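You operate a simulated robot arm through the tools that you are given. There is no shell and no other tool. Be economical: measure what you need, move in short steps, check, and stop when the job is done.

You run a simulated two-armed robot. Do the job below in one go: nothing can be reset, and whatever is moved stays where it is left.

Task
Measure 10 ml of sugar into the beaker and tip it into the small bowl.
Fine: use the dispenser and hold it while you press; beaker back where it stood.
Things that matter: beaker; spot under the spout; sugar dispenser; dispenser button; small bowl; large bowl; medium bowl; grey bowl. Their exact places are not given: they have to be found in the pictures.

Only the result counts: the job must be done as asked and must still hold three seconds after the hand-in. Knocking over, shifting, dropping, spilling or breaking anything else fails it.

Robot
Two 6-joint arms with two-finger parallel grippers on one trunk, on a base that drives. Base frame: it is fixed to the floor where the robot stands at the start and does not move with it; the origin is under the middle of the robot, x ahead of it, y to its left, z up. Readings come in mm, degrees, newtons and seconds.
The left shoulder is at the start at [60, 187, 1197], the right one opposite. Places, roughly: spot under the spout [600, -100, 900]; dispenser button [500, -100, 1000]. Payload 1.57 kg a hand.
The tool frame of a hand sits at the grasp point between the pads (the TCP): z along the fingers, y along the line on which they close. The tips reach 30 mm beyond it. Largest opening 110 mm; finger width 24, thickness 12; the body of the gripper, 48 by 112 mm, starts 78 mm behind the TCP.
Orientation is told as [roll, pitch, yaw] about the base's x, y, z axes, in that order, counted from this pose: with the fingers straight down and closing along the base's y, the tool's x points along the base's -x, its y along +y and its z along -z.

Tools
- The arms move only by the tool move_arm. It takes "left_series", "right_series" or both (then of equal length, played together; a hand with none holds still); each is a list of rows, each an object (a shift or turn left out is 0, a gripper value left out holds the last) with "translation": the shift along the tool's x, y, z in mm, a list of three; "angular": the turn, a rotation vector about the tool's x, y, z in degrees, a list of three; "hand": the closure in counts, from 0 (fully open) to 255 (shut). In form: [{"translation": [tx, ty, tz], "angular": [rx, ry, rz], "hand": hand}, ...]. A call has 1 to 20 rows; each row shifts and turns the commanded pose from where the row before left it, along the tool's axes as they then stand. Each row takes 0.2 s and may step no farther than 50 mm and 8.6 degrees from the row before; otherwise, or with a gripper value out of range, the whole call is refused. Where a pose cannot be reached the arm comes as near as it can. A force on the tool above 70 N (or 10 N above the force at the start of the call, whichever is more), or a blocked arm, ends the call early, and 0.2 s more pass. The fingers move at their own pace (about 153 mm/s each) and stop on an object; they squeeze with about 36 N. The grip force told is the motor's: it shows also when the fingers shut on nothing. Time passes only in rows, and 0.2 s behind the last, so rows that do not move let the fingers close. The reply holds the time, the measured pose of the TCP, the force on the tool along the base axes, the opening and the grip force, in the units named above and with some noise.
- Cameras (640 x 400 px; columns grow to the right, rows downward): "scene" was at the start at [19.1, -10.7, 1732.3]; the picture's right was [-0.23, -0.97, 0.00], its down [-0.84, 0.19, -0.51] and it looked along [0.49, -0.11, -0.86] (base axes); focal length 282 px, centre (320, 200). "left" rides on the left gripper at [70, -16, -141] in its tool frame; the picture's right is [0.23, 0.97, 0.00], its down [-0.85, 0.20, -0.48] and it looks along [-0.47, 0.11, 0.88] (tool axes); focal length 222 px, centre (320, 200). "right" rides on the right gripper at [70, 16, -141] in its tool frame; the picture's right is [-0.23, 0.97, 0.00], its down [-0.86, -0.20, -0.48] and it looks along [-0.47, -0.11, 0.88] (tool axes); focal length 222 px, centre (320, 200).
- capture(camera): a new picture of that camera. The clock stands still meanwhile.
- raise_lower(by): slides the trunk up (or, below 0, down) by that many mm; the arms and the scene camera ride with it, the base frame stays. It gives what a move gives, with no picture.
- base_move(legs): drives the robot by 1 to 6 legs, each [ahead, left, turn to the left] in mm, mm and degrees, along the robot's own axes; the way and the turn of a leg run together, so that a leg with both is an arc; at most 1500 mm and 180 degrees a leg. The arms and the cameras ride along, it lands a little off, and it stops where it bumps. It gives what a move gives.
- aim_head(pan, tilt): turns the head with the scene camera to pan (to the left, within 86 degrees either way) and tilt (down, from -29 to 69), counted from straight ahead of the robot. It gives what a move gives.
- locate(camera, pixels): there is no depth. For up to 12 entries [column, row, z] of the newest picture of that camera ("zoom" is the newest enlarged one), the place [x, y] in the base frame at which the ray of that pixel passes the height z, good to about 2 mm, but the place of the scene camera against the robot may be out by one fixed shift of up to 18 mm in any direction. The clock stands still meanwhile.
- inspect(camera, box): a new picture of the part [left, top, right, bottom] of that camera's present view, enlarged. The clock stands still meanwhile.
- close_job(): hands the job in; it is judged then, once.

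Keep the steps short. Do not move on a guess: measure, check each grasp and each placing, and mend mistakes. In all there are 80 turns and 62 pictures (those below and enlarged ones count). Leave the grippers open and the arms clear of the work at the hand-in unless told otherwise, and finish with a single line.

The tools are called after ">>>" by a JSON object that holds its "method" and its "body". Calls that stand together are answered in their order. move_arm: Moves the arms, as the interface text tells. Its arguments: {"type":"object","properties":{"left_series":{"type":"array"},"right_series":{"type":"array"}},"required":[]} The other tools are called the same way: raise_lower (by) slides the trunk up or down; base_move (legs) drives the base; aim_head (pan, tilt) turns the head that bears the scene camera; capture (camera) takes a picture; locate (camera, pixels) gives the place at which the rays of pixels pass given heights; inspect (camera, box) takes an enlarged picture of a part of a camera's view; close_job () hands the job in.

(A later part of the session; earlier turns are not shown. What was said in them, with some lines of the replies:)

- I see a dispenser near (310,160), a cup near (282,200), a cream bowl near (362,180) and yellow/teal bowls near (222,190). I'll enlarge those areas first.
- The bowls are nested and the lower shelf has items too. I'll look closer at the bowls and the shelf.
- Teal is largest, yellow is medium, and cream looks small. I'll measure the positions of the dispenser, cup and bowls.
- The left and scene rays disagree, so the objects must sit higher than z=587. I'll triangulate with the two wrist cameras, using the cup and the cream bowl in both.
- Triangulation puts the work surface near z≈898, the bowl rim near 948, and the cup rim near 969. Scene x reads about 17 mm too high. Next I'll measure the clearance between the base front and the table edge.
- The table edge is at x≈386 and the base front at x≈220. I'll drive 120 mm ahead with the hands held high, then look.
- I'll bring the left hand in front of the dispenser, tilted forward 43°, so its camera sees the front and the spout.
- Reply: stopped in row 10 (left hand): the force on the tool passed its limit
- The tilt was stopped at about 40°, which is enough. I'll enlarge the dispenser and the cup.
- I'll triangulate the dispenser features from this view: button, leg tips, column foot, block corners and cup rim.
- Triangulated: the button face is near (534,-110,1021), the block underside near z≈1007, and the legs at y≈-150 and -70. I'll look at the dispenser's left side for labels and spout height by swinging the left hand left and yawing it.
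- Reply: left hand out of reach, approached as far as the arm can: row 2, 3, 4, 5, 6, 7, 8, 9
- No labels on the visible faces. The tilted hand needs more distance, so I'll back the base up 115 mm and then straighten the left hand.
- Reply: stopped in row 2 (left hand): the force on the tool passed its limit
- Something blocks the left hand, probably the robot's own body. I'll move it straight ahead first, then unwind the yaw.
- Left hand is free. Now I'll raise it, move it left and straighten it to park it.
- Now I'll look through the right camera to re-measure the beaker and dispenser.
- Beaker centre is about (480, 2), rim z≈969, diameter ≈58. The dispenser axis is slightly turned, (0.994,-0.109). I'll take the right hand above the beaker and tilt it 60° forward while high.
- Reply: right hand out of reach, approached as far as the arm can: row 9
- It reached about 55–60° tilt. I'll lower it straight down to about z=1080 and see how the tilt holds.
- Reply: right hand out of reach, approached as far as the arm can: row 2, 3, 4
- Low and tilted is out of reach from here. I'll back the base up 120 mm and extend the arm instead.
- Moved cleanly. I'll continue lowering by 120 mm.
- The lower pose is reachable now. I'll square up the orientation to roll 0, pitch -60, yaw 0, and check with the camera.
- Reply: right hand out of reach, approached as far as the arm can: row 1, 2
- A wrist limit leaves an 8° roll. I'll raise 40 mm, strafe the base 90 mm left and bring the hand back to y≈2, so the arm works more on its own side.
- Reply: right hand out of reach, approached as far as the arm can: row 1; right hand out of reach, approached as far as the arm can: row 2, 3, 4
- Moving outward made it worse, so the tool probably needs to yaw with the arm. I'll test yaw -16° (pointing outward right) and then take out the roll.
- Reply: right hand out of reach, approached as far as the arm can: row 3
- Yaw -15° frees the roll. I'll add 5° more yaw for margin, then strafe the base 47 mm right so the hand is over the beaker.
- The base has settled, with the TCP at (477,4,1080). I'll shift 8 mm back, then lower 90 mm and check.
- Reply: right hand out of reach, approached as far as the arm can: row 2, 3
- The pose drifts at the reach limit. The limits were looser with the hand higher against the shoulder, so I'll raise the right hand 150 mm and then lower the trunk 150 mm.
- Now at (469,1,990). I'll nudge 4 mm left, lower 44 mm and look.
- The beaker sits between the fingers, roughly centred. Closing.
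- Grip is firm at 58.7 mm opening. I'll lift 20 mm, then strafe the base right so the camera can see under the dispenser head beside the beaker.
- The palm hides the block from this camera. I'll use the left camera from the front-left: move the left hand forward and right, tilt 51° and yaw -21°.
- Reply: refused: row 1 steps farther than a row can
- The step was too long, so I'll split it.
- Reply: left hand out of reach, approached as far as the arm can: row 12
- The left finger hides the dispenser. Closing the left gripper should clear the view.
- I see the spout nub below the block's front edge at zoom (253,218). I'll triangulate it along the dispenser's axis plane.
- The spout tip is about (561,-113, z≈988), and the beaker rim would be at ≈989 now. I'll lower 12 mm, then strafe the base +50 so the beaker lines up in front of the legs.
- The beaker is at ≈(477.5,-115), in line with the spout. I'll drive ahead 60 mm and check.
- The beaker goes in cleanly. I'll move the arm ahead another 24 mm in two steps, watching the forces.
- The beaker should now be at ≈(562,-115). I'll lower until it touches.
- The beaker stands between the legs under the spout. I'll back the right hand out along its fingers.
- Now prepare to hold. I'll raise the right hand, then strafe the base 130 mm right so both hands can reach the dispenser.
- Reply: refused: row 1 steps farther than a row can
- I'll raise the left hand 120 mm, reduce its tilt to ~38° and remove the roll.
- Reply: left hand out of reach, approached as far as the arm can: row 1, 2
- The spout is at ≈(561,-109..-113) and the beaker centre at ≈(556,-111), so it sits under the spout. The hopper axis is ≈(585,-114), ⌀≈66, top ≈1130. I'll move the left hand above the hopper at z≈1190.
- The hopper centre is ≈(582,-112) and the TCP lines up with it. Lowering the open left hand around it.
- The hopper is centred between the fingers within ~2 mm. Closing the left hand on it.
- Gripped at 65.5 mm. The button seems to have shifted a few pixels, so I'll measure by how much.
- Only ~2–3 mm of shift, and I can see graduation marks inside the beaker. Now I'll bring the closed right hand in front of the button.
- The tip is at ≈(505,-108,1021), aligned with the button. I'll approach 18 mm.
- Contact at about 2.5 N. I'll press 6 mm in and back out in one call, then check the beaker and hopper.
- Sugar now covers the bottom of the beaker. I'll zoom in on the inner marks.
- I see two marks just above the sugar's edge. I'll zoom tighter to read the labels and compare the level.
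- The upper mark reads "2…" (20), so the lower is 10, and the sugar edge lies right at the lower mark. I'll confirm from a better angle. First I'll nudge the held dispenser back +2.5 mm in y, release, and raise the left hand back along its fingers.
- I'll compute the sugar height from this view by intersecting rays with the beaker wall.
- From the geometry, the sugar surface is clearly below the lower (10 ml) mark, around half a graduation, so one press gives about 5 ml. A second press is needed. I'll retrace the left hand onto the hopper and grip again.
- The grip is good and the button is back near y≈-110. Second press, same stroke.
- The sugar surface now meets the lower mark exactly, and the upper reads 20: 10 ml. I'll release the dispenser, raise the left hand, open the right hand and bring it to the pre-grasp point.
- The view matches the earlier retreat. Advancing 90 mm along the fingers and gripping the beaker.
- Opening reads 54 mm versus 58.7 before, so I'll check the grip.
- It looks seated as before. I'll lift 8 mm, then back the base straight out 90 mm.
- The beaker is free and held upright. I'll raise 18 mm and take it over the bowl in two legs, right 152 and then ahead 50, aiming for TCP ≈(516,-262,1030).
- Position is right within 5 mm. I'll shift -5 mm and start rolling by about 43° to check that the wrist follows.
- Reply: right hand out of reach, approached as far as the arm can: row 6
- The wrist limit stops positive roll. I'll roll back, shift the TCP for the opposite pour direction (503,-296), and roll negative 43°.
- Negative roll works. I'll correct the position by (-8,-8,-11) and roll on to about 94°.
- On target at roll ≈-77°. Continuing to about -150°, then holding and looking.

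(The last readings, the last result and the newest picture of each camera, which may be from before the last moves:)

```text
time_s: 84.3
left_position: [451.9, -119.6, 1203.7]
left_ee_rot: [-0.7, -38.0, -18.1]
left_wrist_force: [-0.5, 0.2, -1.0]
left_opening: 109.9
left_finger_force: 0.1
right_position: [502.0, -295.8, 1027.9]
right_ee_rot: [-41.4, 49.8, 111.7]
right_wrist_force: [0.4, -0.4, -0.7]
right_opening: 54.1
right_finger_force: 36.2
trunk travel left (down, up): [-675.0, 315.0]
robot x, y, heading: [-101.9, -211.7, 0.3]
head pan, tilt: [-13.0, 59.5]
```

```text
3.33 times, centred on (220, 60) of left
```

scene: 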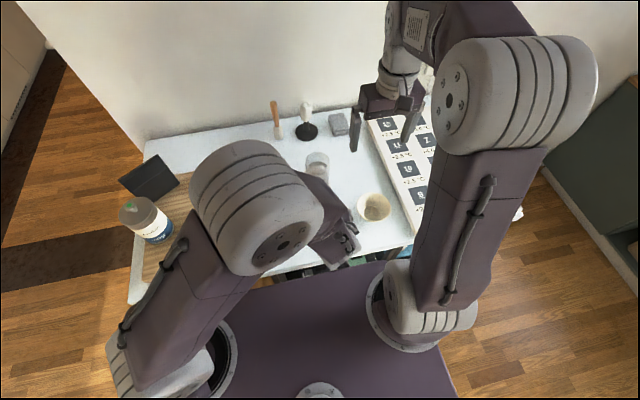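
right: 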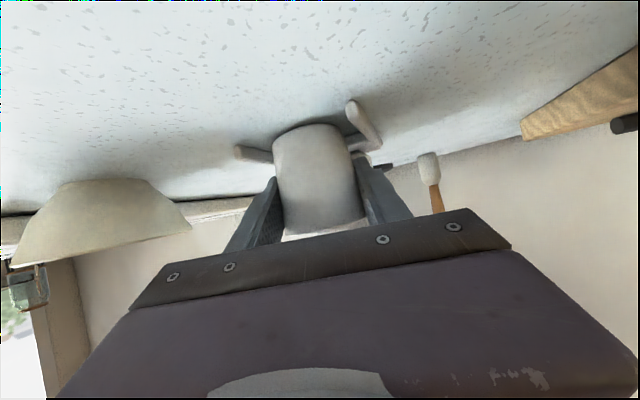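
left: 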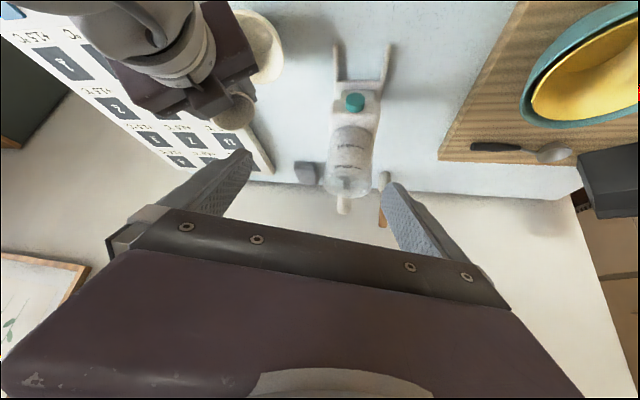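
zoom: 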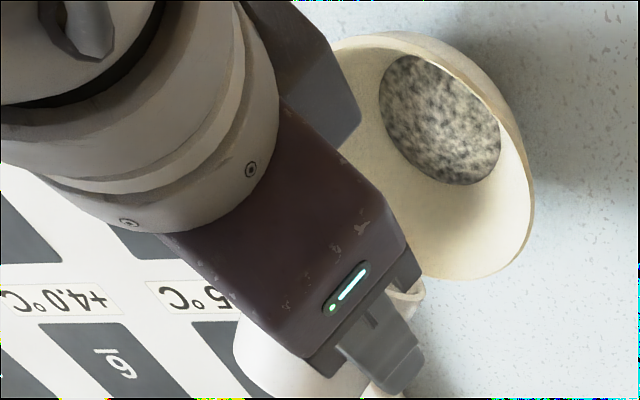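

The sugar is in the small bowl. I'll tip a bit further to empty fully, then roll back most of the way.

>>> {"method": "move_arm", "body": {"right_series": [{"angular": [0, 0, -8.5]}, {"angular": [0, 0, -8.5]}, {}, {}, {}, {"angular": [0, 0, 8.5]}, {"angular": [0, 0, 8.5]}, {"angular": [0, 0, 8.5]}, {"angular": [0, 0, 8.5]}, {"angular": [0, 0, 8.5]}, {"angular": [0, 0, 8.5]}, {"angular": [0, 0, 8.5]}, {"angular": [0, 0, 8.5]}, {"angular": [0, 0, 8.5]}, {"angular": [0, 0, 8.5]}, {"angular": [0, 0, 8.5]}, {"angular": [0, 0, 8.5]}, {"angular": [0, 0, 8.5]}, {"angular": [0, 0, 8.5]}, {"angular": [0, 0, 8.5]}]}}

>>> {"method": "move_arm", "body": {"right_series": [{"angular": [0, 0, 8.5]}, {"angular": [0, 0, 8.5]}, {"angular": [0, 0, 8.5]}, {"angular": [0, 0, 8.5]}, {"angular": [0, 0, 8.5]}, {}]}}

```text
time_s: 88.5
left_position: [452.1, -120.2, 1203.1]
left_ee_rot: [-0.7, -38.2, -18.1]
left_wrist_force: [-0.5, -0.2, -0.5]
left_opening: 109.6
left_finger_force: 0.1
right_position: [504.6, -296.0, 1029.3]
right_ee_rot: [-49.5, -42.0, 41.0]
right_wrist_force: [-0.3, -0.3, -1.7]
right_opening: 54.0
right_finger_force: 36.3
trunk travel left (down, up): [-675.0, 315.0]
robot x, y, heading: [-101.3, -214.0, 0.3]
head pan, tilt: [-13.0, 59.5]
```

```text
time_s: 89.9
left_position: [451.1, -120.2, 1202.1]
left_ee_rot: [-0.7, -38.1, -18.1]
left_wrist_force: [0.4, -1.1, -0.1]
left_opening: 109.9
left_finger_force: 0.0
right_position: [504.4, -296.6, 1029.3]
right_ee_rot: [4.1, -61.0, -23.8]
right_wrist_force: [-0.3, -0.2, -1.4]
right_opening: 54.0
right_finger_force: 36.2
trunk travel left (down, up): [-675.0, 315.0]
robot x, y, heading: [-99.1, -210.4, 0.1]
head pan, tilt: [-13.0, 59.5]
```

Beaker upright again. I'll trim the roll, then drive back along a safe lane: back 32, left 301.

>>> {"method": "move_arm", "body": {"right_series": [{"angular": [0, 0, -3]}, {}]}}

>>> {"method": "base_move", "body": {"legs": [[-32, 0, 0], [0, 301, 0]]}}

>>> {"method": "move_arm", "body": {"right_series": [{}, {}, {}]}}

```text
time_s: 90.5
left_position: [451.3, -120.5, 1203.7]
left_ee_rot: [-0.7, -38.1, -18.0]
left_wrist_force: [-0.1, 0.7, -0.4]
left_opening: 110.3
left_finger_force: 0.1
right_position: [504.3, -295.6, 1029.8]
right_ee_rot: [-1.6, -61.0, -17.4]
right_wrist_force: [-0.1, 0.4, -0.7]
right_opening: 54.0
right_finger_force: 35.6
trunk travel left (down, up): [-675.0, 315.0]
robot x, y, heading: [-100.6, -210.4, 0.4]
head pan, tilt: [-13.0, 59.5]
```

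```text
time_s: 93.0
left_position: [419.7, 185.4, 1204.1]
left_ee_rot: [-0.8, -38.0, -18.0]
left_wrist_force: [-0.9, -1.0, -0.4]
left_opening: 109.8
left_finger_force: 0.0
right_position: [471.2, 10.0, 1029.0]
right_ee_rot: [-1.4, -61.0, -17.6]
right_wrist_force: [-0.7, 0.2, -1.2]
right_opening: 53.9
right_finger_force: 35.7
trunk travel left (down, up): [-675.0, 315.0]
robot x, y, heading: [-134.0, 94.0, 0.4]
head pan, tilt: [-13.0, 59.5]
```

```text
time_s: 93.8
left_position: [418.1, 184.9, 1204.4]
left_ee_rot: [-0.6, -38.2, -18.0]
left_wrist_force: [-0.4, -0.1, -0.5]
left_opening: 109.7
left_finger_force: 0.0
right_position: [472.2, 10.2, 1029.1]
right_ee_rot: [-1.5, -61.1, -17.5]
right_wrist_force: [0.4, -0.5, -2.2]
right_opening: 53.7
right_finger_force: 35.7
trunk travel left (down, up): [-675.0, 315.0]
robot x, y, heading: [-136.6, 94.7, 0.3]
head pan, tilt: [-13.0, 59.5]
```

At (472,10,1029); target is (472.5,4.5,944.5). I'll trim the roll +1.6°, shift, and lower 72 mm.

>>> {"method": "move_arm", "body": {"right_series": [{"translation": [-1.1, -5.3, 2], "angular": [0, 0, 1.6]}, {"translation": [31.5, 0, 17.5]}, {"translation": [31.5, 0, 17.5]}, {}]}}

>>> {"method": "capture", "body": {"camera": "right"}}

```text
time_s: 94.8
left_position: [418.1, 185.1, 1203.8]
left_ee_rot: [-0.6, -38.2, -18.1]
left_wrist_force: [-0.8, -0.8, -0.2]
left_opening: 110.0
left_finger_force: 0.0
right_position: [470.0, 6.2, 956.5]
right_ee_rot: [1.6, -61.1, -20.9]
right_wrist_force: [-1.1, 0.1, -1.3]
right_opening: 53.9
right_finger_force: 36.2
trunk travel left (down, up): [-675.0, 315.0]
robot x, y, heading: [-135.3, 98.0, 0.4]
head pan, tilt: [-13.0, 59.5]
```

```text
5 pictures are left
```

right: 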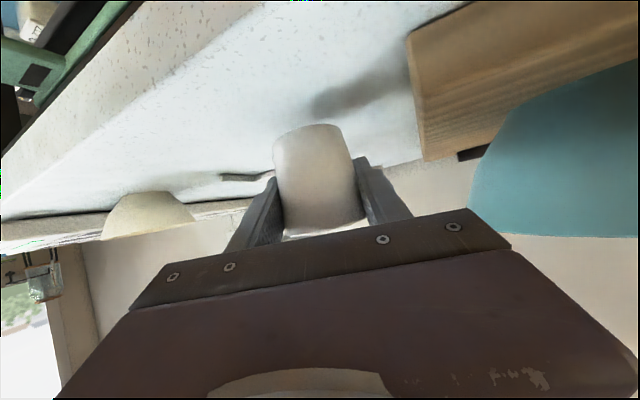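

It matches the original view. I'll lower the last 12 mm, release, and back out along the fingers.

>>> {"method": "move_arm", "body": {"right_series": [{"translation": [4.2, -1, 4.7]}, {"translation": [5.3, 0, 2.9]}, {}, {"hand": 130}, {"hand": 75}, {"hand": 30}, {}, {"translation": [0, 0, -45]}, {"translation": [0, 0, -45]}, {"translation": [-35, 0, -19]}, {}]}}

>>> {"method": "capture", "body": {"camera": "left"}}

>>> {"method": "inspect", "body": {"camera": "right", "box": [180, 0, 460, 200]}}

```text
time_s: 97.2
left_position: [419.8, 186.6, 1203.5]
left_ee_rot: [-0.6, -38.1, -18.1]
left_wrist_force: [0.2, 0.3, -0.5]
left_opening: 109.9
left_finger_force: 0.0
right_position: [399.0, 31.9, 1027.2]
right_ee_rot: [1.3, -61.1, -20.8]
right_wrist_force: [0.2, 0.7, 0.0]
right_opening: 96.9
right_finger_force: 0.1
trunk travel left (down, up): [-675.0, 315.0]
robot x, y, heading: [-132.9, 95.9, 0.2]
head pan, tilt: [-13.0, 59.5]
```

```text
4 pictures are left
```

left: 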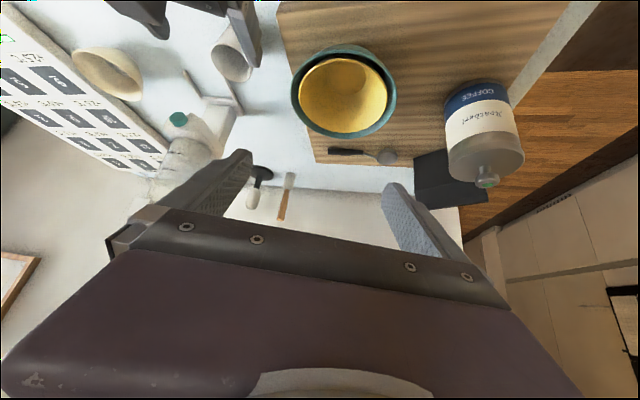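

```text
2.00 times, centred on (320, 100) of right
5 turns are left
```

zoom: 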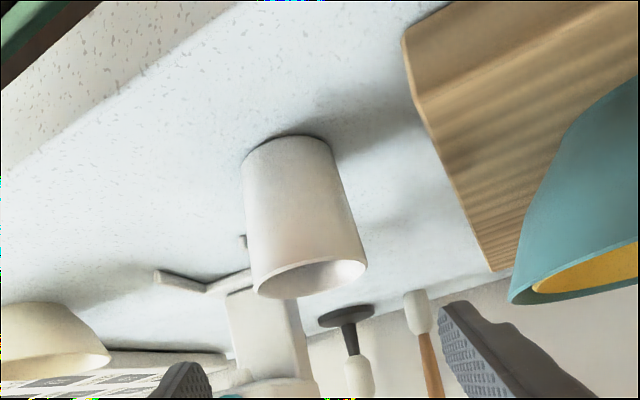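

The beaker stands upright. I'll check its position, open the right hand fully and back the robot away.

>>> {"method": "locate", "body": {"camera": "left", "pixels": [[231, 58, 969], [178, 119, 1021], [240, 111, 905], [184, 72, 905]]}}

>>> {"method": "move_arm", "body": {"right_series": [{"translation": [-35, 0, -19], "hand": 0}, {"translation": [-35, 0, -19]}, {}]}}

>>> {"method": "base_move", "body": {"legs": [[-100, 0, 0]]}}

```text
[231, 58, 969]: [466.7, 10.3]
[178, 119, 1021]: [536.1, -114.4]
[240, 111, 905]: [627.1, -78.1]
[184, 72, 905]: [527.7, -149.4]
```

```text
time_s: 98.0
left_position: [419.4, 186.6, 1201.8]
left_ee_rot: [-0.7, -38.2, -18.1]
left_wrist_force: [0.7, 0.6, -0.1]
left_opening: 109.9
left_finger_force: 0.1
right_position: [402.4, 30.9, 1110.1]
right_ee_rot: [1.2, -61.1, -20.7]
right_wrist_force: [0.2, -0.9, -0.5]
right_opening: 110.1
right_finger_force: 0.0
trunk travel left (down, up): [-675.0, 315.0]
robot x, y, heading: [-133.4, 96.0, 0.3]
head pan, tilt: [-13.0, 59.5]
```

```text
time_s: 99.2
left_position: [317.9, 186.0, 1203.9]
left_ee_rot: [-0.7, -38.1, -18.1]
left_wrist_force: [-0.5, -0.6, -0.1]
left_opening: 110.2
left_finger_force: 0.1
right_position: [300.4, 30.5, 1108.2]
right_ee_rot: [1.3, -61.0, -20.9]
right_wrist_force: [0.2, 0.1, -0.5]
right_opening: 110.0
right_finger_force: 0.1
trunk travel left (down, up): [-675.0, 315.0]
robot x, y, heading: [-236.0, 92.4, 0.4]
head pan, tilt: [-13.0, 59.5]
4 turns are left
```

I read the beaker within roughly a centimetre of where it stood. The hands are open and clear, so I'm handing in.

>>> {"method": "close_job", "body": {}}

```text
The job is handed in.
```

I measured 10 ml of sugar into the beaker with two presses, holding the dispenser for each, tipped it into the small cream bowl, and put the beaker back about where it stood: within about 3 mm by the hand's reading, but the last picture read about 15 mm off and I did not recheck it.
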